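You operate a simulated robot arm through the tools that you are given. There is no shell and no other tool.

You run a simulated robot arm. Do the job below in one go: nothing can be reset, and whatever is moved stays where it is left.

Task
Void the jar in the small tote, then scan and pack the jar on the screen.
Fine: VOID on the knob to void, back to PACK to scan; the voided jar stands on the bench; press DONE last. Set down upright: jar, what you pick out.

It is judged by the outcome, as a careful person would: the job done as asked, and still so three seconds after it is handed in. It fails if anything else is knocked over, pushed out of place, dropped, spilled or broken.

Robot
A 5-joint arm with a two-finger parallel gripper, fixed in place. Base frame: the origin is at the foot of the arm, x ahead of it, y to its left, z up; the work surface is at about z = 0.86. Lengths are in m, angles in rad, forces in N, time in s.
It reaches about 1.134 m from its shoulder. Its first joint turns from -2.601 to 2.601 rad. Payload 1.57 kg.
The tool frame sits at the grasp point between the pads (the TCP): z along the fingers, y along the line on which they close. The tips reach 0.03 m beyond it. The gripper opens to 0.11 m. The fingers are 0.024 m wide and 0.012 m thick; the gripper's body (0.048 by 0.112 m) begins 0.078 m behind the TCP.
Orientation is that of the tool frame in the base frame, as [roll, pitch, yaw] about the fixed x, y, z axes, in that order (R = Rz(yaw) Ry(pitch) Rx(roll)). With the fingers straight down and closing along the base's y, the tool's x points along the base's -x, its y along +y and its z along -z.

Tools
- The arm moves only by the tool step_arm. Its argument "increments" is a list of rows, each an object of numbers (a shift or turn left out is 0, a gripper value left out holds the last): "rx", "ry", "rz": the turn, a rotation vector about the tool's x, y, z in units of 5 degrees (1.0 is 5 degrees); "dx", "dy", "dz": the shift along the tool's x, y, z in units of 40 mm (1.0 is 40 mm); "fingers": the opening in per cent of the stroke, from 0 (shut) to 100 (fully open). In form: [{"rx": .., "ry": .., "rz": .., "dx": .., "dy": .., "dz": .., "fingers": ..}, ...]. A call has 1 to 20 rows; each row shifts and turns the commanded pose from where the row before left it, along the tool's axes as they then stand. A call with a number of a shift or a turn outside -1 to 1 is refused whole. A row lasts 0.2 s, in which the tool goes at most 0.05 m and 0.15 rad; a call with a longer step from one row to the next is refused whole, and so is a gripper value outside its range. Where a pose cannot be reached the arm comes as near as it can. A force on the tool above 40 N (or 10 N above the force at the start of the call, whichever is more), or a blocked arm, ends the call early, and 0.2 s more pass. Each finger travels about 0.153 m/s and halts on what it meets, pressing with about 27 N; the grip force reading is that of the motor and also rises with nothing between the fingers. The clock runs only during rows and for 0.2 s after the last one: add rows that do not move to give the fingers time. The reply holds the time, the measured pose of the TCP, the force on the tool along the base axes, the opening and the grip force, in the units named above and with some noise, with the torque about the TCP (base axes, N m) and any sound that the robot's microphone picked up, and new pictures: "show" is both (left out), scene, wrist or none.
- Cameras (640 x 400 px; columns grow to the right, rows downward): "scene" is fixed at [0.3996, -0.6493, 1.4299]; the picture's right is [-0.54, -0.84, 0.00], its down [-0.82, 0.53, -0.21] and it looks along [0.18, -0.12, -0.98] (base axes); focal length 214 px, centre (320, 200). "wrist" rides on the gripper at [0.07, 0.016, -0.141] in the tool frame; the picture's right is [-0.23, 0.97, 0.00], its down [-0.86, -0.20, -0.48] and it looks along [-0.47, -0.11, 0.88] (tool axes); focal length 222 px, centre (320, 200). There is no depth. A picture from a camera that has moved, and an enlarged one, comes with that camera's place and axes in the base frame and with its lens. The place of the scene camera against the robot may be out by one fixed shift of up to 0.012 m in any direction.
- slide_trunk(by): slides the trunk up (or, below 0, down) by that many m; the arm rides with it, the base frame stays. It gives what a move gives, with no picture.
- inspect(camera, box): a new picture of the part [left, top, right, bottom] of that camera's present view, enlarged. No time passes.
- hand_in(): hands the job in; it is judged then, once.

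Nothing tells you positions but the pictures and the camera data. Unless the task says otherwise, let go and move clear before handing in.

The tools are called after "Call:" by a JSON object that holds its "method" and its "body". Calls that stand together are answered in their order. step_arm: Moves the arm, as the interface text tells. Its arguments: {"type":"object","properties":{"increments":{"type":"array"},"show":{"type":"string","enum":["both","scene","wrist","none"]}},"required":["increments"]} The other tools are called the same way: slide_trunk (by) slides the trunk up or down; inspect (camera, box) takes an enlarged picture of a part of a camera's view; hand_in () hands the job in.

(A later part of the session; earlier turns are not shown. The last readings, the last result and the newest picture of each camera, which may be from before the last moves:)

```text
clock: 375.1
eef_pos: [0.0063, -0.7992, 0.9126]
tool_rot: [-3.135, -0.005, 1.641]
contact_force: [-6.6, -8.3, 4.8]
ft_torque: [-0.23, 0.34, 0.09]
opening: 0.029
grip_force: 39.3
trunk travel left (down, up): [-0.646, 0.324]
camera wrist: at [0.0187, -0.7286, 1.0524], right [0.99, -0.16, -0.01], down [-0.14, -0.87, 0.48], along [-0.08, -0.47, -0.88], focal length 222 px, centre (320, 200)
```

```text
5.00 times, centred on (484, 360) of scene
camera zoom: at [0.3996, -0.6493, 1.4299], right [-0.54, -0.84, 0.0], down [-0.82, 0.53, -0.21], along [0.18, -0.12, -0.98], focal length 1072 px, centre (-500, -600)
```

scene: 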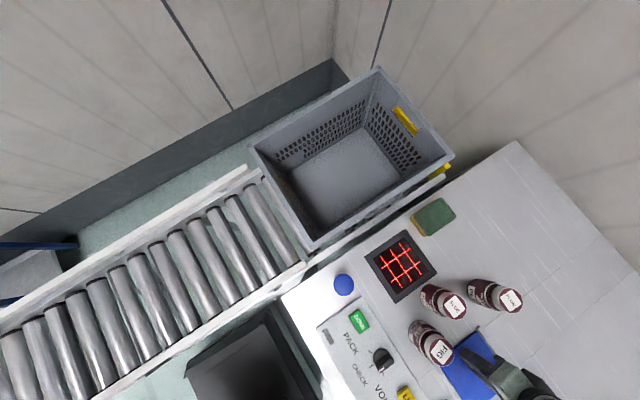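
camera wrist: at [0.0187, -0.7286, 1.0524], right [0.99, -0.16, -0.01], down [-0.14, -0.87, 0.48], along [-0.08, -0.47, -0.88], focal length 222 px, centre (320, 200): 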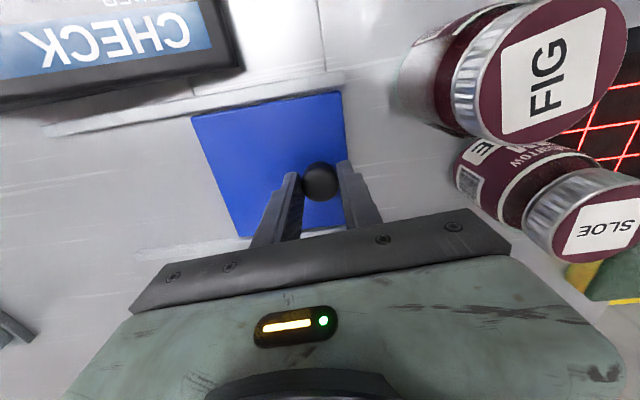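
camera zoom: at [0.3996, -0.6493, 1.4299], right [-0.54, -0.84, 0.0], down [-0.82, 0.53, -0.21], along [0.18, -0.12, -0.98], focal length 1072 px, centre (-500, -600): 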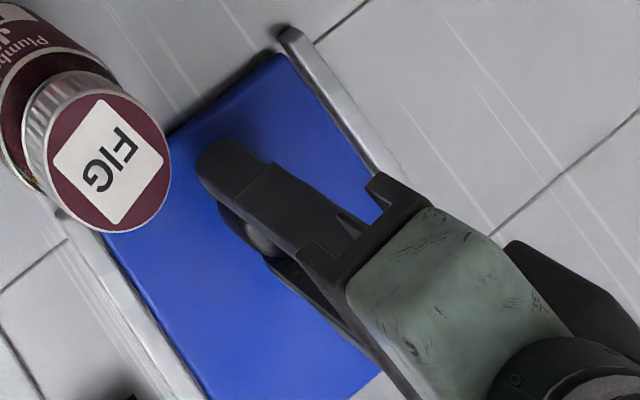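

The hatch is back as it was. Next I'll seat the tote: release, rise, and move to its +y side.

Call:
{"method": "step_arm", "body": {"increments": [{"fingers": 50}, {}, {}], "show": "none"}}

Call:
{"method": "slide_trunk", "body": {"by": 0.215}}

Call:
{"method": "step_arm", "body": {"increments": [{"rz": -1, "fingers": 0}, {"rz": -1}, {"rz": -1}, {"rz": -1}, {"rz": -1}, {"rz": -1}, {"rz": -1}, {"rz": -1}, {"rz": -1}, {"rz": -1}, {"rz": -1}, {"rz": -1}, {"rz": -1}, {"rz": -1}, {"rz": -1}, {"rz": -1}, {"rz": -1}, {"rz": -0.2}, {}], "show": "none"}}

Call:
{"method": "step_arm", "body": {"increments": [{"dx": -1, "dy": 0.5}, {"dx": -1, "dy": 0.5}, {"dx": -1, "dy": 0.5}, {"dx": -1, "dy": 0.5}, {"dx": -1, "dy": 0.5}, {"dx": -1, "dy": 0.5}, {"dx": -1, "dy": 0.5}, {"dx": -1, "dy": 0.5}, {"dx": -1, "dy": 0.5}, {"dx": -1, "dy": 0.5}, {"dx": -1, "dy": 0.5}, {"dx": -1, "dy": 0.5}, {"dx": -1, "dy": 0.5}, {"dx": -0.5, "dy": 0.3}, {}], "show": "wrist"}}

```text
clock: 375.9
eef_pos: [0.0079, -0.7976, 0.9131]
tool_rot: [-3.135, -0.006, 1.639]
contact_force: [0.6, -0.6, -0.3]
ft_torque: [-0.02, 0.04, 0.0]
opening: 0.055
grip_force: 0.0
trunk travel left (down, up): [-0.646, 0.324]
```

```text
clock: 378.1
eef_pos: [0.0069, -0.7983, 1.128]
tool_rot: [-3.133, -0.006, 1.641]
contact_force: [-0.5, 0.2, 1.3]
ft_torque: [0.05, 0.0, 0.02]
opening: 0.0551
grip_force: 0.1
trunk travel left (down, up): [-0.861, 0.109]
```

```text
clock: 382.1
eef_pos: [0.0076, -0.7986, 1.1275]
tool_rot: [3.135, -0.006, -3.141]
contact_force: [0.3, 0.4, -0.1]
ft_torque: [0.01, 0.0, -0.01]
opening: 0.0
grip_force: 21.2
trunk travel left (down, up): [-0.861, 0.109]
```

```text
clock: 385.3
eef_pos: [0.5482, -0.5275, 1.1272]
tool_rot: [3.133, -0.006, -3.141]
contact_force: [0.2, 0.3, 0.5]
ft_torque: [-0.02, 0.0, -0.05]
opening: 0.0
grip_force: 21.0
trunk travel left (down, up): [-0.861, 0.109]
camera wrist: at [0.4786, -0.5107, 1.2678], right [0.23, 0.97, 0.0], down [0.86, -0.2, 0.47], along [0.46, -0.1, -0.88], focal length 222 px, centre (320, 200)
```

wrist: 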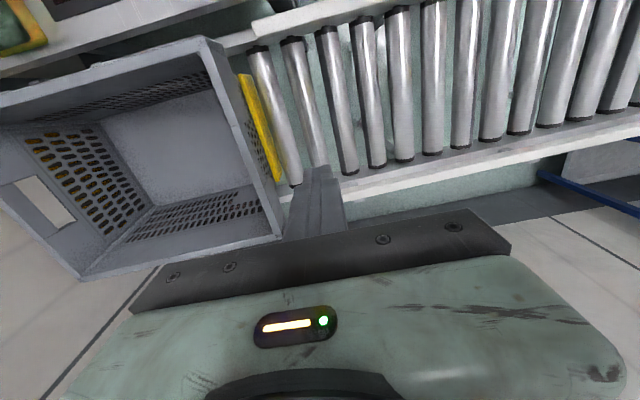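

Call:
{"method": "slide_trunk", "body": {"by": -0.21}}

Call:
{"method": "step_arm", "body": {"increments": [{"dy": -0.5}, {"dy": -0.5}, {"dy": -0.5}, {"dy": -0.5}, {"dy": -0.4}, {}], "show": "both"}}

```text
clock: 387.6
eef_pos: [0.5477, -0.528, 0.9178]
tool_rot: [3.133, -0.007, 3.141]
contact_force: [0.8, 0.5, 0.0]
ft_torque: [0.0, -0.01, -0.01]
opening: 0.0
grip_force: 21.4
trunk travel left (down, up): [-0.651, 0.319]
```

```text
clock: 389.0
eef_pos: [0.547, -0.6244, 0.9191]
tool_rot: [3.135, -0.007, -3.141]
contact_force: [0.6, 0.3, 0.8]
ft_torque: [-0.06, -0.03, 0.04]
opening: 0.0
grip_force: 21.0
trunk travel left (down, up): [-0.651, 0.319]
camera wrist: at [0.4781, -0.6073, 1.0578], right [0.23, 0.97, 0.0], down [0.86, -0.2, 0.47], along [0.46, -0.1, -0.88], focal length 222 px, centre (320, 200)
```

scene: 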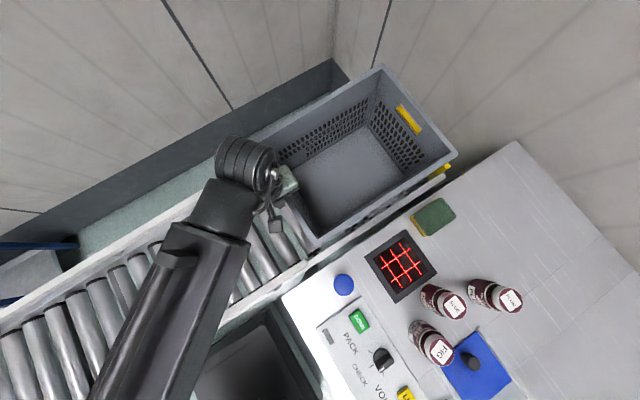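
wrist: 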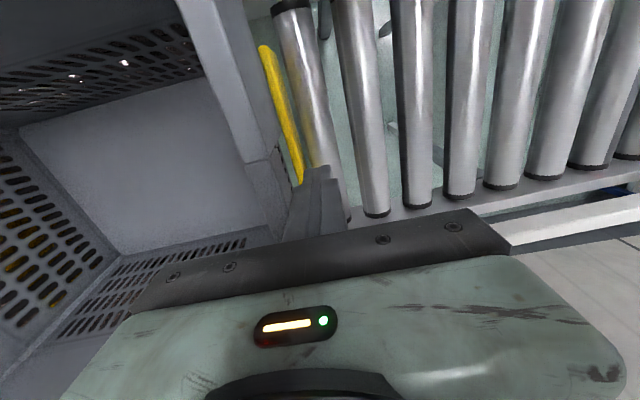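

Call:
{"method": "step_arm", "body": {"increments": [{"dy": -0.2}, {"dy": -0.2}, {"dy": -0.2}, {}], "show": "scene"}}

Call:
{"method": "inspect", "body": {"camera": "scene", "box": [230, 60, 470, 260]}}

```text
clock: 390.0
eef_pos: [0.5456, -0.6472, 0.9176]
tool_rot: [3.134, -0.007, 3.141]
contact_force: [-0.4, 0.3, 0.7]
ft_torque: [0.01, -0.03, -0.01]
opening: 0.0
grip_force: 21.2
trunk travel left (down, up): [-0.651, 0.319]
```

scene: 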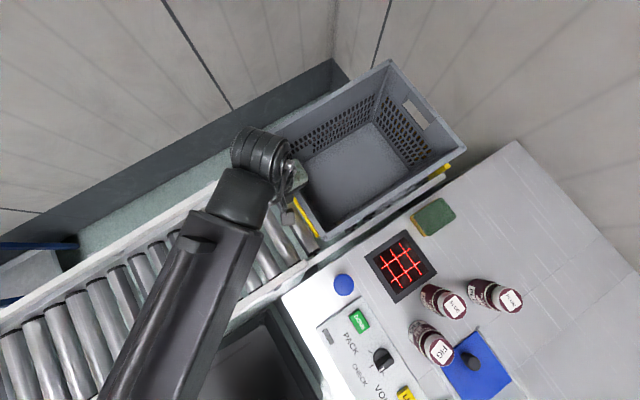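

```text
2.00 times, centred on (350, 160) of scene
camera zoom: at [0.3996, -0.6493, 1.4299], right [-0.54, -0.84, 0.0], down [-0.82, 0.53, -0.21], along [0.18, -0.12, -0.98], focal length 429 px, centre (260, 280)
```

zoom: 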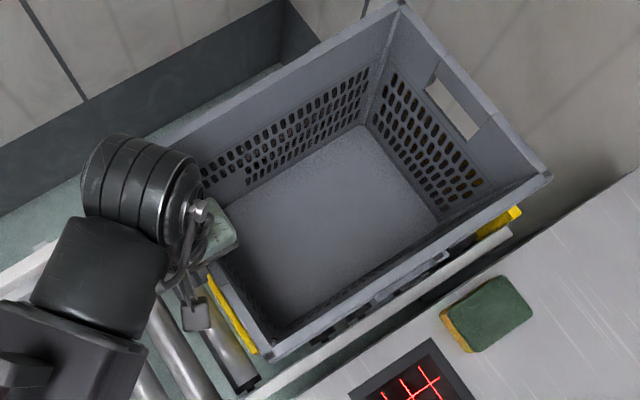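

Call:
{"method": "step_arm", "body": {"increments": [{"dy": -0.12}, {"dy": -0.12}, {"dy": -0.12}, {"dy": -0.12}, {}, {}], "show": "none"}}

Call:
{"method": "inspect", "body": {"camera": "scene", "box": [230, 60, 470, 260]}}

```text
clock: 391.4
eef_pos: [0.5476, -0.6664, 0.9172]
tool_rot: [3.135, -0.008, 3.141]
contact_force: [0.0, 0.2, -0.2]
ft_torque: [-0.06, 0.02, -0.01]
opening: 0.0001
grip_force: 21.8
trunk travel left (down, up): [-0.651, 0.319]
```

```text
2.00 times, centred on (350, 160) of scene
camera zoom: at [0.3996, -0.6493, 1.4299], right [-0.54, -0.84, 0.0], down [-0.82, 0.53, -0.21], along [0.18, -0.12, -0.98], focal length 429 px, centre (260, 280)
```

zoom: 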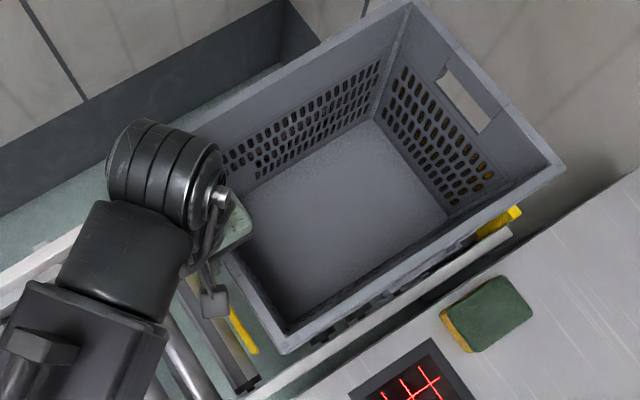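

Call:
{"method": "step_arm", "body": {"increments": [{"dy": -0.1}, {"dy": -0.1}, {"dy": -0.1}, {"dy": -0.1}, {}, {}], "show": "none"}}

Call:
{"method": "inspect", "body": {"camera": "scene", "box": [230, 60, 470, 260]}}

```text
clock: 392.8
eef_pos: [0.548, -0.6821, 0.9168]
tool_rot: [3.135, -0.006, 3.14]
contact_force: [-0.2, 0.2, 0.3]
ft_torque: [0.01, 0.03, 0.03]
opening: 0.0001
grip_force: 21.2
trunk travel left (down, up): [-0.651, 0.319]
```

```text
2.00 times, centred on (350, 160) of scene
camera zoom: at [0.3996, -0.6493, 1.4299], right [-0.54, -0.84, 0.0], down [-0.82, 0.53, -0.21], along [0.18, -0.12, -0.98], focal length 429 px, centre (260, 280)
```

zoom: 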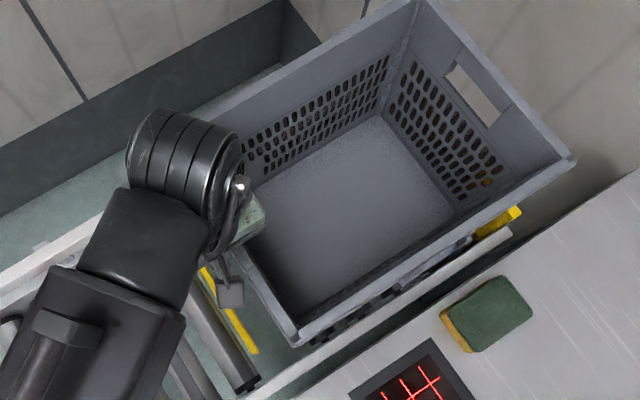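

Call:
{"method": "step_arm", "body": {"increments": [{"dy": -0.1}, {"dy": -0.1}, {"dy": -0.1}, {}, {}], "show": "wrist"}}

Call:
{"method": "inspect", "body": {"camera": "scene", "box": [230, 60, 470, 260]}}

```text
clock: 394.0
eef_pos: [0.5483, -0.6946, 0.9177]
tool_rot: [3.135, -0.006, 3.141]
contact_force: [0.3, 0.4, 0.5]
ft_torque: [0.01, 0.0, -0.01]
opening: 0.0
grip_force: 21.2
trunk travel left (down, up): [-0.651, 0.319]
camera wrist: at [0.4787, -0.6783, 1.0578], right [0.23, 0.97, 0.0], down [0.86, -0.2, 0.47], along [0.46, -0.1, -0.88], focal length 222 px, centre (320, 200)
```

wrist: 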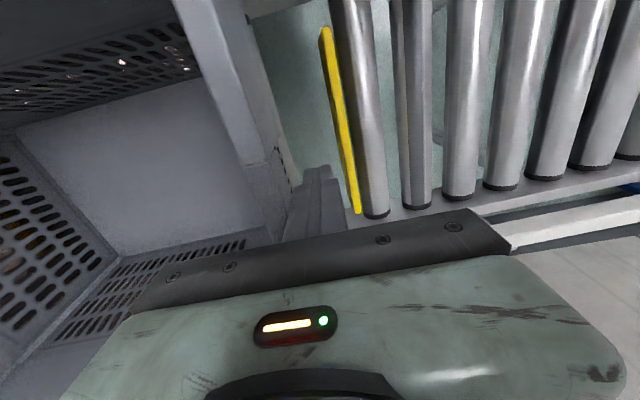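

```text
2.00 times, centred on (350, 160) of scene
camera zoom: at [0.3996, -0.6493, 1.4299], right [-0.54, -0.84, 0.0], down [-0.82, 0.53, -0.21], along [0.18, -0.12, -0.98], focal length 429 px, centre (260, 280)
```

zoom: 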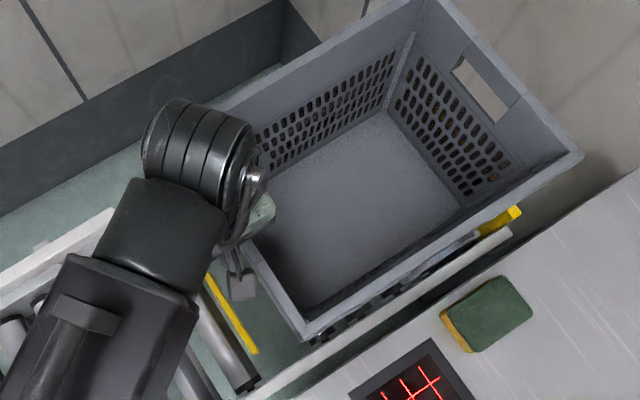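

Call:
{"method": "step_arm", "body": {"increments": [{"dy": -0.1}, {"dy": -0.1}, {"dy": -0.1}, {"dy": -0.1}, {"dy": -0.1}, {}, {}], "show": "none"}}

Call:
{"method": "inspect", "body": {"camera": "scene", "box": [230, 60, 470, 260]}}

```text
clock: 395.6
eef_pos: [0.5477, -0.7093, 0.9203]
tool_rot: [3.138, -0.007, -3.139]
contact_force: [-1.4, 36.4, 10.4]
ft_torque: [-1.74, -0.06, -0.03]
opening: 0.0001
grip_force: 21.0
trunk travel left (down, up): [-0.651, 0.319]
```

```text
2.00 times, centred on (350, 160) of scene
camera zoom: at [0.3996, -0.6493, 1.4299], right [-0.54, -0.84, 0.0], down [-0.82, 0.53, -0.21], along [0.18, -0.12, -0.98], focal length 429 px, centre (260, 280)
```

zoom: 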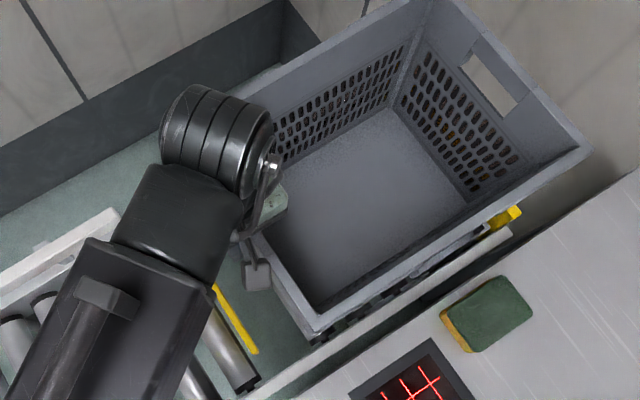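

The tote is now against the end stop (36 N). I'll back off and check the screen.

Call:
{"method": "step_arm", "body": {"increments": [{"dy": 0.3}, {"dy": 0.5}, {"dy": 0.5}, {}], "show": "none"}}

Call:
{"method": "slide_trunk", "body": {"by": 0.21}}

Call:
{"method": "step_arm", "body": {"increments": [{"dx": 1, "dy": -0.25}, {"dx": 1, "dy": -0.25}, {"dx": 1, "dy": -0.25}, {"dx": 1, "dy": -0.25}, {"dx": 1, "dy": -0.25}, {"dx": 1, "dy": -0.25}, {"dx": 1, "dy": -0.25}, {"dx": 1, "dy": -0.25}, {"dx": 1, "dy": -0.25}, {"dx": 1}, {}], "show": "both"}}

```text
clock: 396.6
eef_pos: [0.5487, -0.6617, 0.9177]
tool_rot: [3.133, -0.008, 3.141]
contact_force: [0.5, 1.9, -0.9]
ft_torque: [-0.08, 0.03, 0.02]
opening: 0.0001
grip_force: 21.5
trunk travel left (down, up): [-0.651, 0.319]
```

```text
clock: 398.8
eef_pos: [0.5469, -0.6625, 1.1274]
tool_rot: [3.135, -0.007, -3.141]
contact_force: [-0.5, -0.7, -0.9]
ft_torque: [0.01, 0.03, 0.03]
opening: 0.0
grip_force: 21.5
trunk travel left (down, up): [-0.861, 0.109]
```

```text
clock: 401.2
eef_pos: [0.1474, -0.7507, 1.1271]
tool_rot: [3.135, -0.006, 3.141]
contact_force: [0.9, 0.5, -0.5]
ft_torque: [0.0, 0.01, -0.01]
opening: 0.0002
grip_force: 20.5
trunk travel left (down, up): [-0.861, 0.109]
camera wrist: at [0.0785, -0.7347, 1.2678], right [0.23, 0.97, 0.0], down [0.86, -0.2, 0.47], along [0.46, -0.1, -0.88], focal length 222 px, centre (320, 200)
```

scene: 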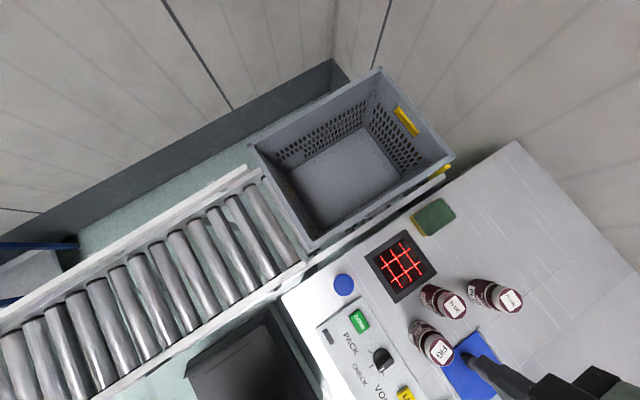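
wrist: 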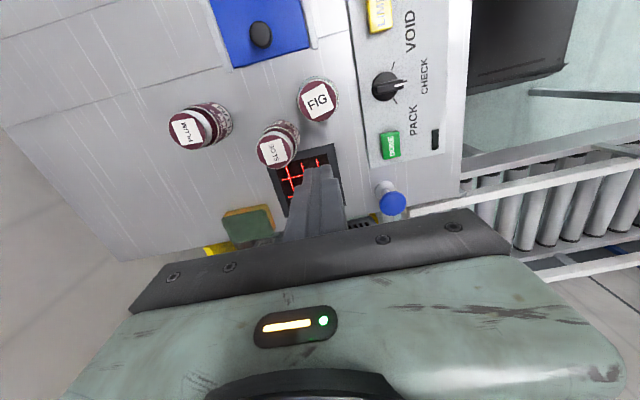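

The tote rolls back to the gate by itself, so its spot against the gate is its proper place and is unchanged. One more suspect is the sponge: it lies right at the bench edge opposite the tote's barcode label (y ≈ -0.94). I'll inspect it and what it might be covering.

Call:
{"method": "inspect", "body": {"camera": "scene", "box": [390, 170, 486, 250]}}

Call:
{"method": "inspect", "body": {"camera": "wrist", "box": [180, 130, 300, 270]}}

Call:
{"method": "inspect", "body": {"camera": "scene", "box": [330, 170, 430, 260]}}

```text
5.00 times, centred on (438, 210) of scene
camera zoom: at [0.3996, -0.6493, 1.4299], right [-0.54, -0.84, 0.0], down [-0.82, 0.53, -0.21], along [0.18, -0.12, -0.98], focal length 1072 px, centre (-270, 150)
```

zoom: 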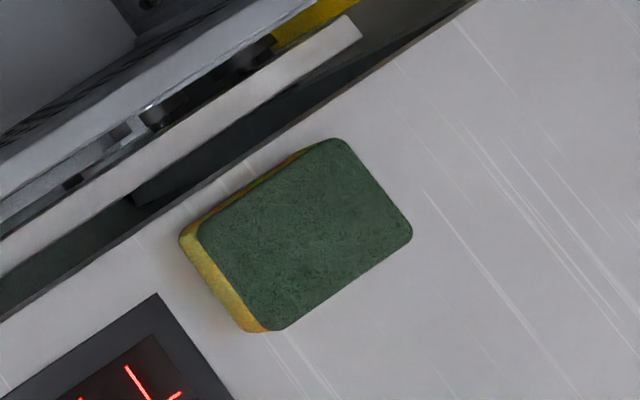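

```text
2.86 times, centred on (240, 200) of wrist
camera zoom: at [0.0785, -0.7347, 1.2678], right [0.23, 0.97, 0.0], down [0.86, -0.2, 0.47], along [0.46, -0.1, -0.88], focal length 635 px, centre (549, 200)
```

zoom: 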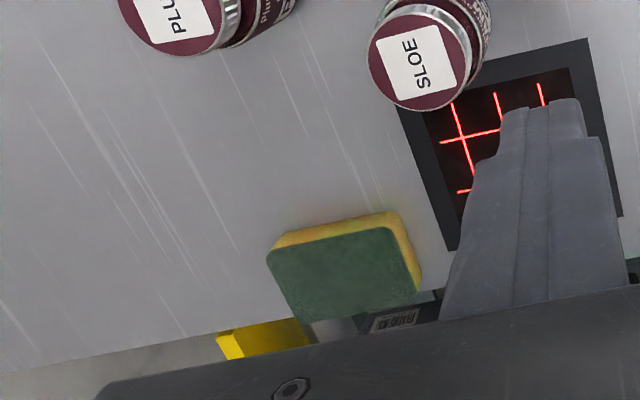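

```text
4.44 times, centred on (380, 215) of scene
camera zoom: at [0.3996, -0.6493, 1.4299], right [-0.54, -0.84, 0.0], down [-0.82, 0.53, -0.21], along [0.18, -0.12, -0.98], focal length 953 px, centre (53, 133)
```

zoom: 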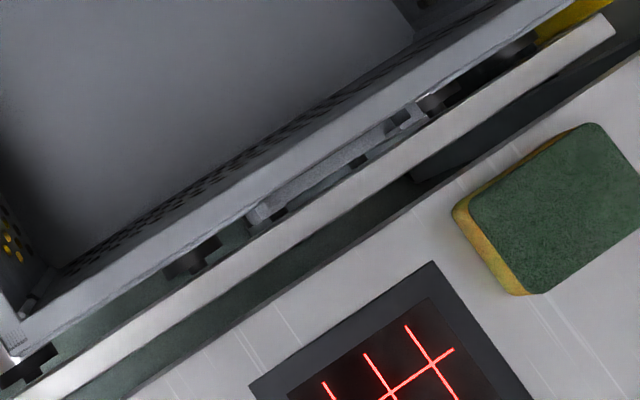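

Nothing is hidden there. A good discriminating test, still in harmless CHECK mode, is to present SLOE (which must be scanned later anyway). If it reads, the trouble is specific to FIG. I'll move over SLOE.

Call:
{"method": "step_arm", "body": {"increments": [{"dx": -0.05, "dy": -0.89, "fingers": 64}, {"dx": -0.05, "dy": -0.89}, {"rz": -1}, {"rz": -1}, {"rz": -1}, {}], "show": "wrist"}}

Call:
{"method": "inspect", "body": {"camera": "wrist", "box": [260, 80, 380, 170]}}

```text
clock: 402.6
eef_pos: [0.1509, -0.8227, 1.1266]
tool_rot: [3.132, -0.006, -2.878]
contact_force: [0.5, 0.2, -0.3]
ft_torque: [-0.01, -0.01, 0.03]
opening: 0.0705
grip_force: 0.0
trunk travel left (down, up): [-0.861, 0.109]
camera wrist: at [0.0807, -0.8254, 1.2677], right [-0.03, 1.0, 0.01], down [0.88, 0.03, 0.47], along [0.47, 0.02, -0.88], focal length 222 px, centre (320, 200)
```

wrist: 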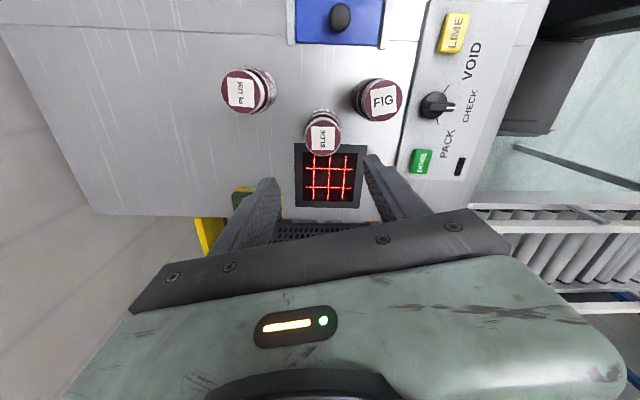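

```text
4.44 times, centred on (320, 125) of wrist
camera zoom: at [0.0807, -0.8254, 1.2677], right [-0.03, 1.0, 0.01], down [0.88, 0.03, 0.47], along [0.47, 0.02, -0.88], focal length 987 px, centre (320, 533)
```

zoom: 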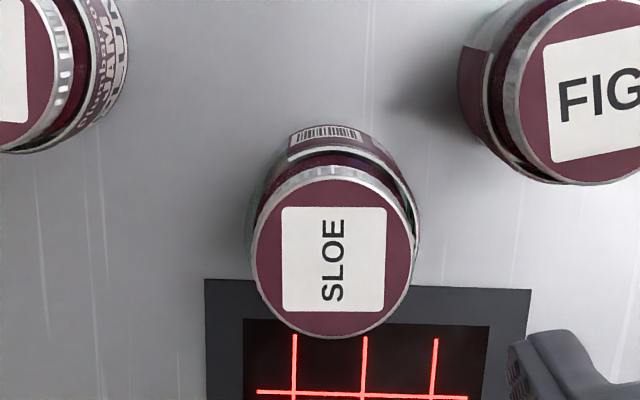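

SLOE stands at (0.149, -0.818) with its barcode facing about 188°. I'll pick it up.

Call:
{"method": "step_arm", "body": {"increments": [{"dx": 0.02, "dy": 0.13}, {}], "show": "none"}}

Call:
{"method": "slide_trunk", "body": {"by": -0.13}}

Call:
{"method": "inspect", "body": {"camera": "wrist", "box": [180, 80, 460, 260]}}

```text
clock: 403.2
eef_pos: [0.1489, -0.8176, 1.1279]
tool_rot: [3.133, -0.004, -2.879]
contact_force: [0.0, 0.2, -0.1]
ft_torque: [-0.01, 0.0, -0.04]
opening: 0.0707
grip_force: 0.0
trunk travel left (down, up): [-0.861, 0.109]
```

```text
clock: 404.8
eef_pos: [0.1496, -0.8183, 0.9977]
tool_rot: [3.132, -0.005, -2.88]
contact_force: [-0.5, 0.2, -0.1]
ft_torque: [0.0, 0.01, -0.02]
opening: 0.0702
grip_force: 0.0
trunk travel left (down, up): [-0.731, 0.239]
```

```text
2.22 times, centred on (320, 170) of wrist
camera zoom: at [0.0782, -0.8207, 1.1377], right [-0.03, 1.0, 0.01], down [0.88, 0.03, 0.47], along [0.47, 0.02, -0.88], focal length 494 px, centre (320, 267)
```

zoom: 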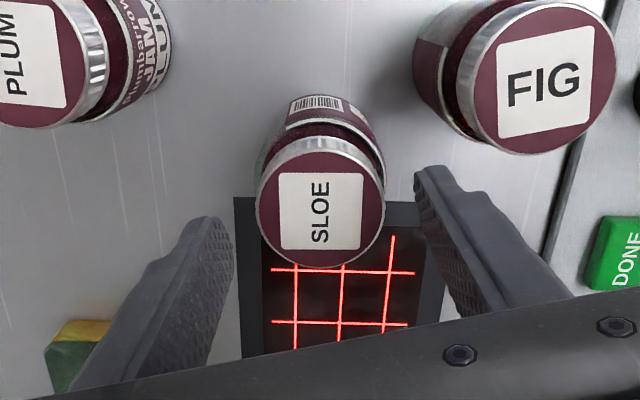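

Well centred, with clear finger space on both sides.

Call:
{"method": "slide_trunk", "body": {"by": -0.061}}

Call:
{"method": "step_arm", "body": {"increments": [{"fingers": 55}, {"fingers": 45}, {"fingers": 35}, {"fingers": 30}, {}], "show": "wrist"}}

Call:
{"method": "slide_trunk", "body": {"by": 0.18}}

```text
clock: 405.8
eef_pos: [0.1489, -0.8186, 0.9366]
tool_rot: [3.132, -0.005, -2.879]
contact_force: [-0.2, -0.3, 0.7]
ft_torque: [0.01, 0.02, -0.03]
opening: 0.0702
grip_force: 0.1
trunk travel left (down, up): [-0.67, 0.3]
```

```text
clock: 407.0
eef_pos: [0.1492, -0.8181, 0.9367]
tool_rot: [3.135, -0.005, -2.88]
contact_force: [0.3, -1.5, 2.4]
ft_torque: [-0.12, -0.08, -0.08]
opening: 0.0591
grip_force: 27.8
trunk travel left (down, up): [-0.67, 0.3]
camera wrist: at [0.0782, -0.8207, 1.0767], right [-0.03, 1.0, 0.01], down [0.88, 0.03, 0.47], along [0.47, 0.02, -0.88], focal length 222 px, centre (320, 200)
```

wrist: 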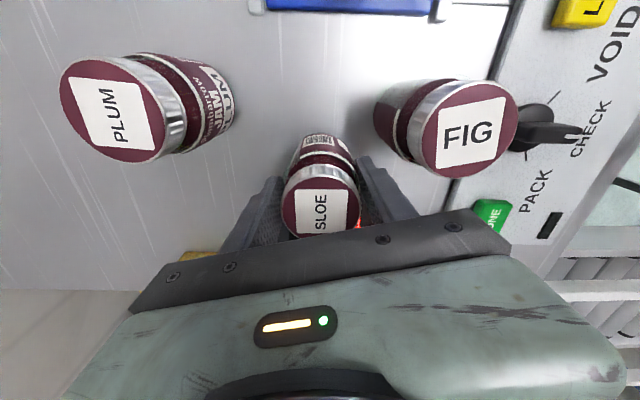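

```text
clock: 409.0
eef_pos: [0.1491, -0.819, 1.1169]
tool_rot: [3.134, -0.005, -2.881]
contact_force: [-0.4, -0.1, -3.5]
ft_torque: [-0.03, 0.01, 0.03]
opening: 0.059
grip_force: 26.8
trunk travel left (down, up): [-0.85, 0.12]
```

Call:
{"method": "step_arm", "body": {"increments": [{"rz": 1}, {"rz": 1}, {"rz": 1}, {"rz": 1}, {"rz": 1}, {"rz": 1}, {"rz": 1}, {"rz": 1}, {"rz": 1}, {"rz": 1}, {"rz": 1}, {"rz": 1}, {"rz": 1}, {"rz": 1}, {"rz": 1}, {"rz": 1}, {"dy": 0.843}, {"dy": 0.843}, {"dy": 0.843}, {}], "show": "none"}}

Call:
{"method": "step_arm", "body": {"increments": [{"rx": 0.131, "ry": -0.99}, {"rx": 0.131, "ry": -0.99}, {"rx": 0.131, "ry": -0.99}, {"rx": 0.131, "ry": -0.99}, {"rx": 0.131, "ry": -0.99}, {"rx": 0.131, "ry": -0.99}, {"rx": 0.131, "ry": -0.99}, {"rx": 0.131, "ry": -0.99}, {"rx": 0.131, "ry": -0.99}, {"rx": 0.131, "ry": -0.99}, {"rx": 0.131, "ry": -0.99}, {"rx": 0.131, "ry": -0.99}, {"rx": 0.131, "ry": -0.99}, {}], "show": "wrist"}}

```text
clock: 413.2
eef_pos: [0.2414, -0.7752, 1.1172]
tool_rot: [-3.138, -0.009, 2.009]
contact_force: [-1.1, -0.1, -3.7]
ft_torque: [-0.01, -0.01, 0.0]
opening: 0.0592
grip_force: 27.1
trunk travel left (down, up): [-0.85, 0.12]
```

```text
clock: 416.2
eef_pos: [0.2412, -0.7767, 1.2513]
tool_rot: [-2.863, 1.102, 2.183]
contact_force: [0.9, -0.2, -2.4]
ft_torque: [0.07, 0.01, -0.01]
opening: 0.059
grip_force: 26.9
out of reach, approached as far as the arm can: row 2, 3, 4, 5, 6, 7, 8, 9, 10, 11, 12, 13
trunk travel left (down, up): [-0.85, 0.12]
camera wrist: at [0.1997, -0.6218, 1.2465], right [0.96, 0.26, 0.08], down [-0.09, 0.03, 1.0], along [0.25, -0.97, 0.05], focal length 222 px, centre (320, 200)
```

wrist: 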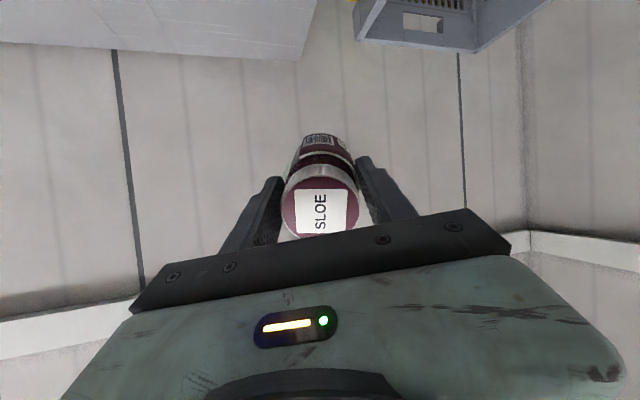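

Call:
{"method": "slide_trunk", "body": {"by": -0.26}}

Call:
{"method": "step_arm", "body": {"increments": [{}, {}, {}], "show": "none"}}

Call:
{"method": "slide_trunk", "body": {"by": -0.035}}

Call:
{"method": "step_arm", "body": {"increments": [{}, {}, {}], "show": "both"}}

```text
clock: 418.9
eef_pos: [0.2407, -0.7751, 0.9904]
tool_rot: [-2.862, 1.102, 2.184]
contact_force: [0.1, 0.1, -2.4]
ft_torque: [0.1, 0.04, 0.01]
opening: 0.0589
grip_force: 27.4
trunk travel left (down, up): [-0.59, 0.38]
```

```text
clock: 419.7
eef_pos: [0.2409, -0.7754, 0.9904]
tool_rot: [-2.863, 1.1, 2.184]
contact_force: [-0.4, 0.6, -3.5]
ft_torque: [0.06, 0.04, 0.03]
opening: 0.059
grip_force: 26.9
trunk travel left (down, up): [-0.59, 0.38]
```

```text
clock: 420.5
eef_pos: [0.2418, -0.7765, 0.9559]
tool_rot: [-2.863, 1.101, 2.182]
contact_force: [0.9, 0.9, -3.1]
ft_torque: [0.08, 0.01, -0.02]
opening: 0.059
grip_force: 27.0
trunk travel left (down, up): [-0.555, 0.415]
```

```text
clock: 421.3
eef_pos: [0.2408, -0.775, 0.9553]
tool_rot: [-2.863, 1.102, 2.184]
contact_force: [0.0, -1.0, -3.9]
ft_torque: [0.07, 0.03, -0.02]
opening: 0.0589
grip_force: 27.1
trunk travel left (down, up): [-0.555, 0.415]
camera wrist: at [0.1998, -0.6217, 0.9514], right [0.96, 0.26, 0.08], down [-0.09, 0.03, 1.0], along [0.26, -0.97, 0.05], focal length 222 px, centre (320, 200)
```

scene: 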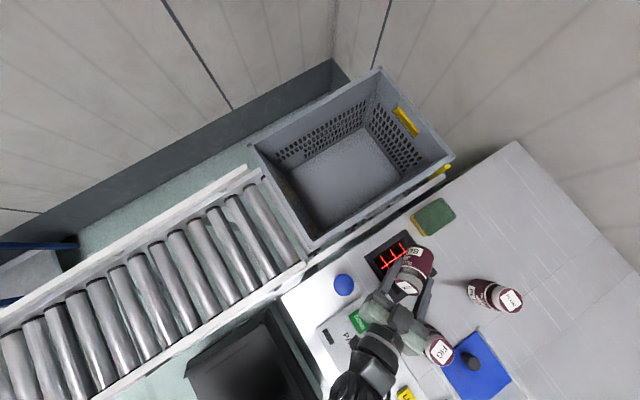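
wrist: 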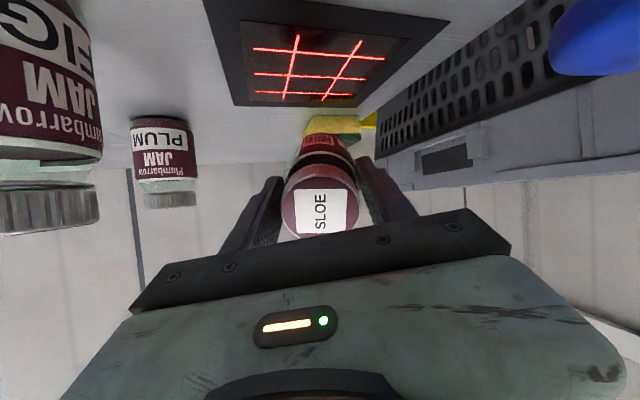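

Call:
{"method": "slide_trunk", "body": {"by": -0.022}}

Call:
{"method": "step_arm", "body": {"increments": [{}, {}, {}, {}], "show": "wrist"}}

```text
clock: 422.0
eef_pos: [0.2409, -0.7751, 0.9339]
tool_rot: [-2.862, 1.102, 2.184]
contact_force: [-0.3, 0.0, -3.5]
ft_torque: [0.1, 0.01, 0.0]
opening: 0.059
grip_force: 27.1
trunk travel left (down, up): [-0.533, 0.437]
```

```text
clock: 423.0
eef_pos: [0.2407, -0.7762, 0.934]
tool_rot: [-2.862, 1.101, 2.184]
contact_force: [0.3, 0.0, -4.1]
ft_torque: [0.11, 0.03, -0.03]
opening: 0.0595
grip_force: 27.0
trunk travel left (down, up): [-0.533, 0.437]
camera wrist: at [0.1998, -0.6217, 0.9294], right [0.96, 0.26, 0.08], down [-0.09, 0.03, 1.0], along [0.26, -0.97, 0.05], focal length 222 px, centre (320, 200)
```

wrist: 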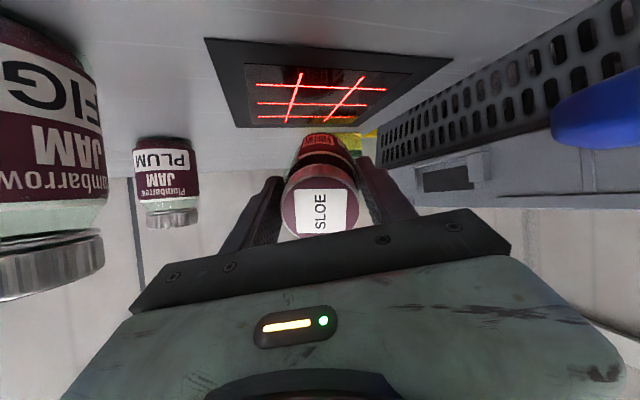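

SLOE doesn't read either, so it's the station. One more geometric possibility is cheap to test: presenting the jar upright close above the window (in case the code is read from the bottom) and sweeping the tilt at close range.

Call:
{"method": "slide_trunk", "body": {"by": 0.25}}

Call:
{"method": "step_arm", "body": {"increments": [{"rx": -0.131, "ry": 0.99}, {"rx": -0.131, "ry": 0.99}, {"rx": -0.131, "ry": 0.99}, {"rx": -0.131, "ry": 0.99}, {"rx": -0.131, "ry": 0.99}, {"rx": -0.131, "ry": 0.99}, {"rx": -0.131, "ry": 0.99}, {"rx": -0.131, "ry": 0.99}, {"rx": -0.131, "ry": 0.99}, {"rx": -0.131, "ry": 0.99}, {"rx": -0.131, "ry": 0.99}, {"rx": -0.131, "ry": 0.99}, {"rx": -0.131, "ry": 0.99}, {"dx": -0.6, "dy": 0.1}, {}], "show": "none"}}

Call:
{"method": "slide_trunk", "body": {"by": -0.08}}

Call:
{"method": "step_arm", "body": {"increments": [{}, {}, {}], "show": "both"}}

```text
clock: 425.6
eef_pos: [0.2408, -0.7763, 1.1848]
tool_rot: [-2.862, 1.101, 2.184]
contact_force: [0.4, -0.3, -4.3]
ft_torque: [0.07, 0.0, 0.01]
opening: 0.0588
grip_force: 27.3
trunk travel left (down, up): [-0.783, 0.187]
```

```text
clock: 428.8
eef_pos: [0.255, -0.7955, 1.049]
tool_rot: [-3.138, -0.013, 2.007]
contact_force: [0.5, -0.4, -3.4]
ft_torque: [0.01, 0.05, 0.04]
opening: 0.0588
grip_force: 27.3
out of reach, approached as far as the arm can: row 1, 2, 3, 4, 5, 6, 7, 8, 9, 10, 11, 13
trunk travel left (down, up): [-0.783, 0.187]
```

```text
clock: 429.9
eef_pos: [0.2551, -0.7947, 0.9696]
tool_rot: [-3.138, -0.014, 2.007]
contact_force: [-0.8, 0.4, -3.2]
ft_torque: [0.02, 0.0, -0.03]
opening: 0.0591
grip_force: 26.9
trunk travel left (down, up): [-0.703, 0.267]
```

```text
clock: 430.7
eef_pos: [0.2539, -0.7962, 0.9692]
tool_rot: [-3.138, -0.012, 2.007]
contact_force: [-0.3, -0.3, -3.7]
ft_torque: [-0.02, 0.0, -0.03]
opening: 0.059
grip_force: 26.9
trunk travel left (down, up): [-0.703, 0.267]
camera wrist: at [0.2406, -0.726, 1.1097], right [0.98, 0.21, -0.01], down [0.18, -0.86, 0.47], along [0.09, -0.46, -0.88], focal length 222 px, centre (320, 200)
```

scene: 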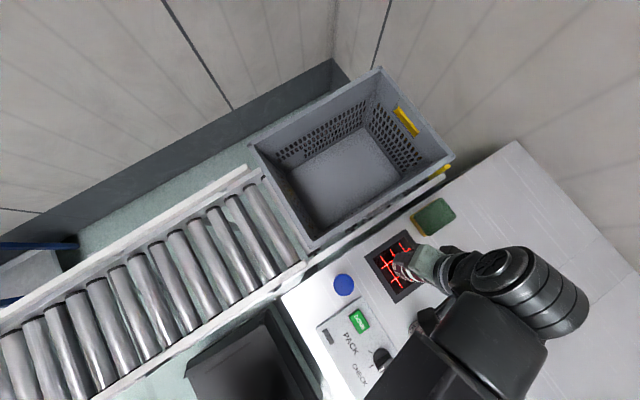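
wrist: 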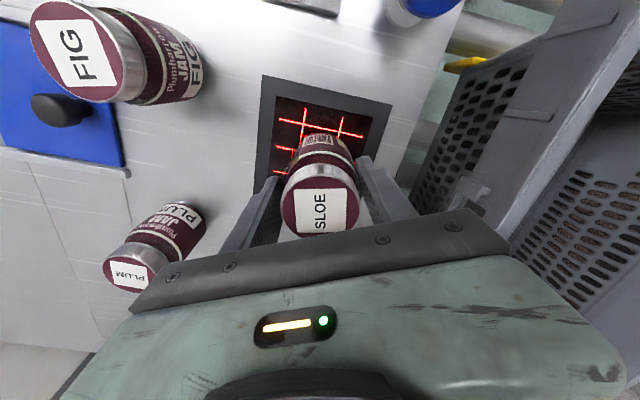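

Not that either. The only remaining cheap check is the knob back at PACK, in case CHECK then PACK readies the station. I'll set SLOE back at its place and turn the knob to PACK (no scanning).

Call:
{"method": "slide_trunk", "body": {"by": 0.12}}

Call:
{"method": "step_arm", "body": {"increments": [{"dx": 0.2, "dy": -0.9}, {"dx": 0.2, "dy": -0.9}, {"dx": 0.15, "dy": -0.83}, {}], "show": "none"}}

```text
clock: 432.2
eef_pos: [0.2541, -0.7946, 1.0891]
tool_rot: [-3.138, -0.013, 2.008]
contact_force: [0.7, -1.3, -4.8]
ft_torque: [0.01, -0.02, 0.0]
opening: 0.0589
grip_force: 26.7
trunk travel left (down, up): [-0.823, 0.147]
```

```text
clock: 433.2
eef_pos: [0.1496, -0.8205, 1.0892]
tool_rot: [-3.138, -0.011, 2.008]
contact_force: [-0.7, -1.2, -2.8]
ft_torque: [0.01, 0.0, 0.0]
opening: 0.0591
grip_force: 27.4
trunk travel left (down, up): [-0.823, 0.147]
```

Call:
{"method": "slide_trunk", "body": {"by": -0.147}}

Call:
{"method": "slide_trunk", "body": {"by": -0.003}}

Call:
{"method": "slide_trunk", "body": {"by": -0.002}}

```text
clock: 434.9
eef_pos: [0.1516, -0.8196, 0.9414]
tool_rot: [-3.138, -0.013, 2.008]
contact_force: [0.5, -1.0, -3.2]
ft_torque: [0.01, -0.01, -0.01]
opening: 0.0589
grip_force: 27.2
trunk travel left (down, up): [-0.676, 0.294]
```

```text
clock: 435.5
eef_pos: [0.1505, -0.8202, 0.9391]
tool_rot: [-3.137, -0.012, 2.008]
contact_force: [0.3, 1.0, -4.0]
ft_torque: [-0.01, 0.01, -0.04]
opening: 0.0589
grip_force: 26.9
trunk travel left (down, up): [-0.673, 0.297]
```

```text
clock: 436.0
eef_pos: [0.1506, -0.8205, 0.9389]
tool_rot: [-3.137, -0.014, 2.007]
contact_force: [-0.1, -1.5, 2.1]
ft_torque: [-0.17, -0.14, -0.03]
opening: 0.0592
grip_force: 27.7
trunk travel left (down, up): [-0.671, 0.299]
```

Call:
{"method": "step_arm", "body": {"increments": [{"fingers": 60}, {"fingers": 70}, {}, {}], "show": "none"}}

Call:
{"method": "slide_trunk", "body": {"by": 0.12}}

Call:
{"method": "step_arm", "body": {"increments": [{"dx": 0.923, "dy": 0.21, "fingers": 50}, {"dx": 0.923, "dy": 0.21}, {"dx": 0.923, "dy": 0.21}, {"dx": 0.923, "dy": 0.21}, {"dx": 0.923, "dy": 0.21}, {"rz": 1}, {"rz": 1}, {"rz": 1}, {"rz": 1}, {"rz": 1}, {"rz": 0.4}, {}], "show": "both"}}

```text
clock: 437.0
eef_pos: [0.151, -0.82, 0.9374]
tool_rot: [-3.138, -0.013, 2.007]
contact_force: [-0.6, -0.6, -0.9]
ft_torque: [-0.01, 0.0, -0.01]
opening: 0.0769
grip_force: 0.1
trunk travel left (down, up): [-0.671, 0.299]
```

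```text
clock: 438.5
eef_pos: [0.1494, -0.819, 1.0575]
tool_rot: [-3.138, -0.014, 2.005]
contact_force: [-0.4, 0.5, 0.1]
ft_torque: [0.0, -0.02, 0.04]
opening: 0.0769
grip_force: 0.0
trunk travel left (down, up): [-0.791, 0.179]
```

```text
clock: 441.1
eef_pos: [0.1103, -0.6349, 1.0578]
tool_rot: [-3.135, -0.007, 1.536]
contact_force: [0.6, -0.1, -0.4]
ft_torque: [0.02, 0.02, -0.01]
opening: 0.0549
grip_force: 0.0
trunk travel left (down, up): [-0.791, 0.179]
camera wrist: at [0.1297, -0.5666, 1.1976], right [0.97, -0.26, -0.01], down [-0.23, -0.85, 0.47], along [-0.13, -0.45, -0.88], focal length 222 px, centre (320, 200)
```

scene: 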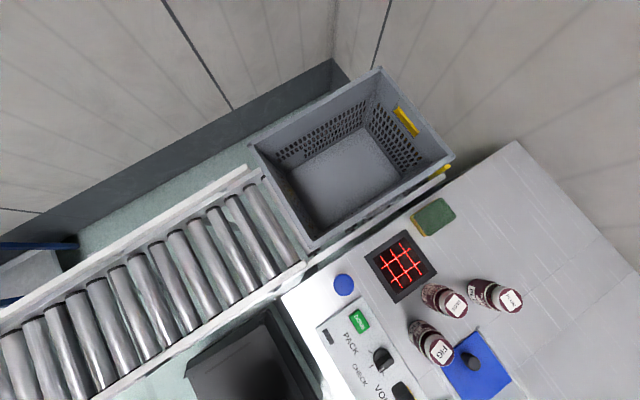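
wrist: 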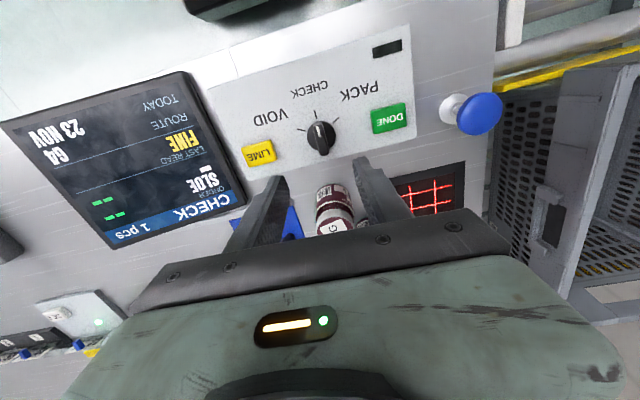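

LAST READ has changed: it now says FINE. So the scanner does read, silently. I'll zoom in.

Call:
{"method": "inspect", "body": {"camera": "wrist", "box": [0, 60, 260, 250]}}

```text
2.11 times, centred on (130, 155) of wrist
camera zoom: at [0.1297, -0.5666, 1.1976], right [0.97, -0.26, -0.01], down [-0.23, -0.85, 0.47], along [-0.13, -0.45, -0.88], focal length 468 px, centre (720, 295)
```

zoom: 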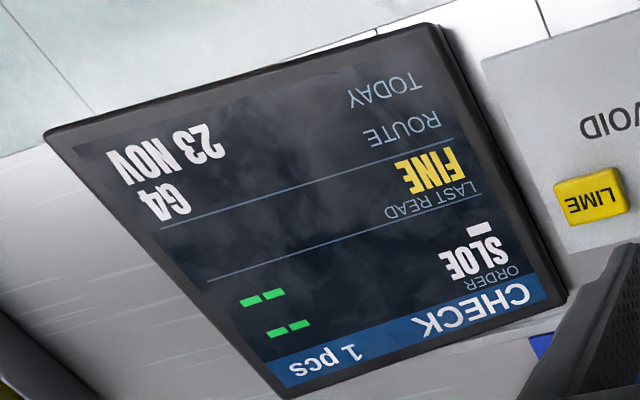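

So SLOE was read in CHECK ("FINE"): the scanner works, and reads are silent. FIG may have been read as well, or not, so the way to tell is to turn to VOID and scan FIG again while the display shows FINE. Knob to VOID first.

Call:
{"method": "slide_trunk", "body": {"by": -0.146}}

Call:
{"method": "step_arm", "body": {"increments": [{"fingers": 25}, {"fingers": 10}, {"fingers": 5}, {"fingers": 0}, {}], "show": "none"}}

Call:
{"method": "step_arm", "body": {"increments": [{"rz": -0.8}, {"rz": -0.8}, {"rz": -0.8}, {"rz": -0.8}, {"rz": -0.8}, {"rz": -0.8}, {"rz": -0.8}, {"rz": -0.8}, {"rz": -0.8}, {"rz": -0.8}, {"rz": -0.8}, {"rz": -0.8}, {"rz": -0.8}, {"rz": -0.8}, {}], "show": "wrist"}}

```text
clock: 442.8
eef_pos: [0.1105, -0.636, 0.9113]
tool_rot: [-3.133, -0.008, 1.537]
contact_force: [0.2, 0.6, 0.1]
ft_torque: [0.0, -0.03, 0.02]
opening: 0.0549
grip_force: 0.1
trunk travel left (down, up): [-0.645, 0.325]
```

```text
clock: 444.0
eef_pos: [0.1094, -0.6341, 0.911]
tool_rot: [-3.133, -0.01, 1.536]
contact_force: [1.8, -0.5, 1.9]
ft_torque: [0.13, -0.76, 0.04]
opening: 0.0139
grip_force: 30.7
trunk travel left (down, up): [-0.645, 0.325]
```

```text
clock: 447.2
eef_pos: [0.1102, -0.634, 0.9106]
tool_rot: [3.14, -0.013, 2.515]
contact_force: [1.4, -3.7, 3.8]
ft_torque: [-0.18, 0.38, 0.06]
opening: 0.0136
grip_force: 30.2
trunk travel left (down, up): [-0.645, 0.325]
camera wrist: at [0.0642, -0.5816, 1.0521], right [0.76, 0.66, 0.0], down [0.58, -0.67, 0.47], along [0.31, -0.35, -0.88], focal length 222 px, centre (320, 200)
```

wrist: 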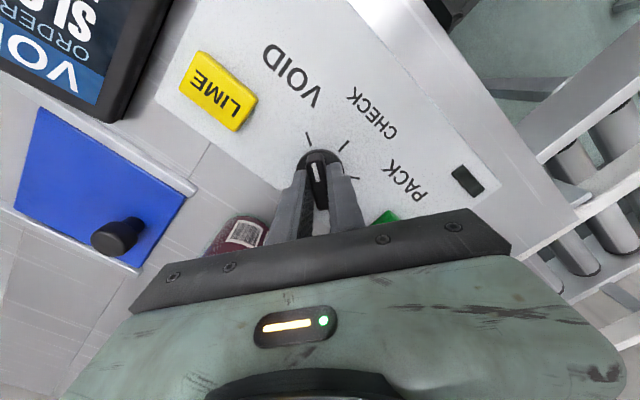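

VOID is set. Now I'll release, go to FIG and pick it up.

Call:
{"method": "step_arm", "body": {"increments": [{"fingers": 50}, {}, {}], "show": "none"}}

Call:
{"method": "slide_trunk", "body": {"by": 0.15}}

Call:
{"method": "step_arm", "body": {"increments": [{"rz": 1, "fingers": 75}, {"rz": 1}, {"rz": 1}, {"rz": 1}, {"rz": 1}, {"rz": 1}, {"rz": 1}, {"rz": 1}, {"rz": 1}, {"rz": 1}, {"dx": -0.85, "dy": -0.03}, {"dx": -0.85, "dy": -0.03}, {"dx": -0.85, "dy": -0.03}, {}], "show": "wrist"}}

Call:
{"method": "inspect", "body": {"camera": "wrist", "box": [240, 80, 400, 180]}}

```text
clock: 448.0
eef_pos: [0.1112, -0.635, 0.9124]
tool_rot: [3.138, -0.012, 2.513]
contact_force: [-0.6, -0.1, -0.2]
ft_torque: [0.03, 0.02, -0.02]
opening: 0.0551
grip_force: 0.1
trunk travel left (down, up): [-0.645, 0.325]
```

```text
clock: 449.8
eef_pos: [0.1099, -0.6345, 1.0615]
tool_rot: [3.139, -0.011, 2.513]
contact_force: [0.5, 0.3, 0.3]
ft_torque: [0.03, -0.04, 0.04]
opening: 0.0547
grip_force: 0.1
trunk travel left (down, up): [-0.795, 0.175]
```

```text
clock: 452.8
eef_pos: [0.1129, -0.737, 1.0621]
tool_rot: [-3.136, -0.012, 1.642]
contact_force: [0.2, 0.3, 0.3]
ft_torque: [0.0, 0.01, 0.03]
opening: 0.0825
grip_force: 0.1
trunk travel left (down, up): [-0.795, 0.175]
camera wrist: at [0.125, -0.6669, 1.2016], right [0.99, -0.16, -0.01], down [-0.14, -0.87, 0.47], along [-0.08, -0.46, -0.88], focal length 222 px, centre (320, 200)
```

wrist: 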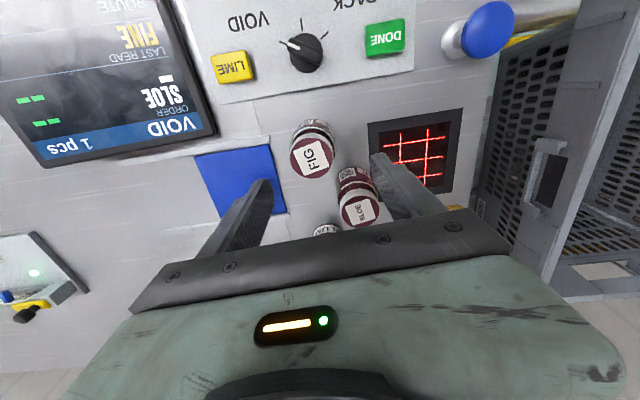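

```text
4.00 times, centred on (320, 130) of wrist
camera zoom: at [0.125, -0.6669, 1.2016], right [0.99, -0.16, -0.01], down [-0.14, -0.87, 0.47], along [-0.08, -0.46, -0.88], focal length 888 px, centre (320, 480)
```

zoom: 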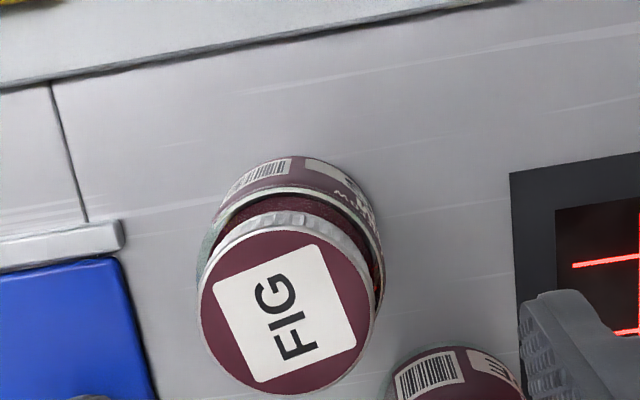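

Display: VOID with LAST READ FINE, which is an ideal baseline. I'll pick up FIG and scan it with the same pose that read SLOE.

Call:
{"method": "step_arm", "body": {"increments": [{"dx": -0.02, "dy": -0.257}, {}], "show": "none"}}

Call:
{"method": "slide_trunk", "body": {"by": -0.125}}

Call:
{"method": "step_arm", "body": {"increments": [{"fingers": 60}, {"fingers": 50}, {"fingers": 40}, {"fingers": 30}, {}], "show": "none"}}

Call:
{"method": "slide_trunk", "body": {"by": 0.18}}

Call:
{"method": "step_arm", "body": {"increments": [{"dx": -0.3, "dy": 0.85}, {"dx": -0.3, "dy": 0.85}, {"dx": -0.3, "dy": 0.85}, {"dx": -0.28, "dy": 0.83}, {}], "show": "none"}}

```text
clock: 453.4
eef_pos: [0.1033, -0.7388, 1.061]
tool_rot: [-3.135, -0.009, 1.642]
contact_force: [-0.8, -0.8, 0.0]
ft_torque: [0.0, -0.02, 0.03]
opening: 0.0825
grip_force: 0.2
trunk travel left (down, up): [-0.795, 0.175]
```

```text
clock: 454.9
eef_pos: [0.103, -0.7382, 0.936]
tool_rot: [-3.135, -0.01, 1.642]
contact_force: [0.1, -0.3, 0.5]
ft_torque: [-0.02, 0.03, -0.01]
opening: 0.0827
grip_force: 0.0
trunk travel left (down, up): [-0.67, 0.3]
```

```text
clock: 456.1
eef_pos: [0.1025, -0.7384, 0.9368]
tool_rot: [-3.136, -0.011, 1.639]
contact_force: [-0.4, -1.0, 1.7]
ft_torque: [-0.05, -0.08, -0.02]
opening: 0.0591
grip_force: 26.5
trunk travel left (down, up): [-0.67, 0.3]
```

```text
clock: 458.1
eef_pos: [0.1032, -0.7392, 1.1169]
tool_rot: [-3.136, -0.01, 1.641]
contact_force: [-0.7, 0.0, -3.8]
ft_torque: [0.04, 0.03, 0.02]
opening: 0.0589
grip_force: 27.3
trunk travel left (down, up): [-0.85, 0.12]
```

```text
clock: 459.3
eef_pos: [0.2412, -0.7766, 1.117]
tool_rot: [-3.132, -0.01, 1.642]
contact_force: [0.3, 0.7, -3.8]
ft_torque: [-0.01, 0.01, -0.01]
opening: 0.0591
grip_force: 27.6
trunk travel left (down, up): [-0.85, 0.12]
```

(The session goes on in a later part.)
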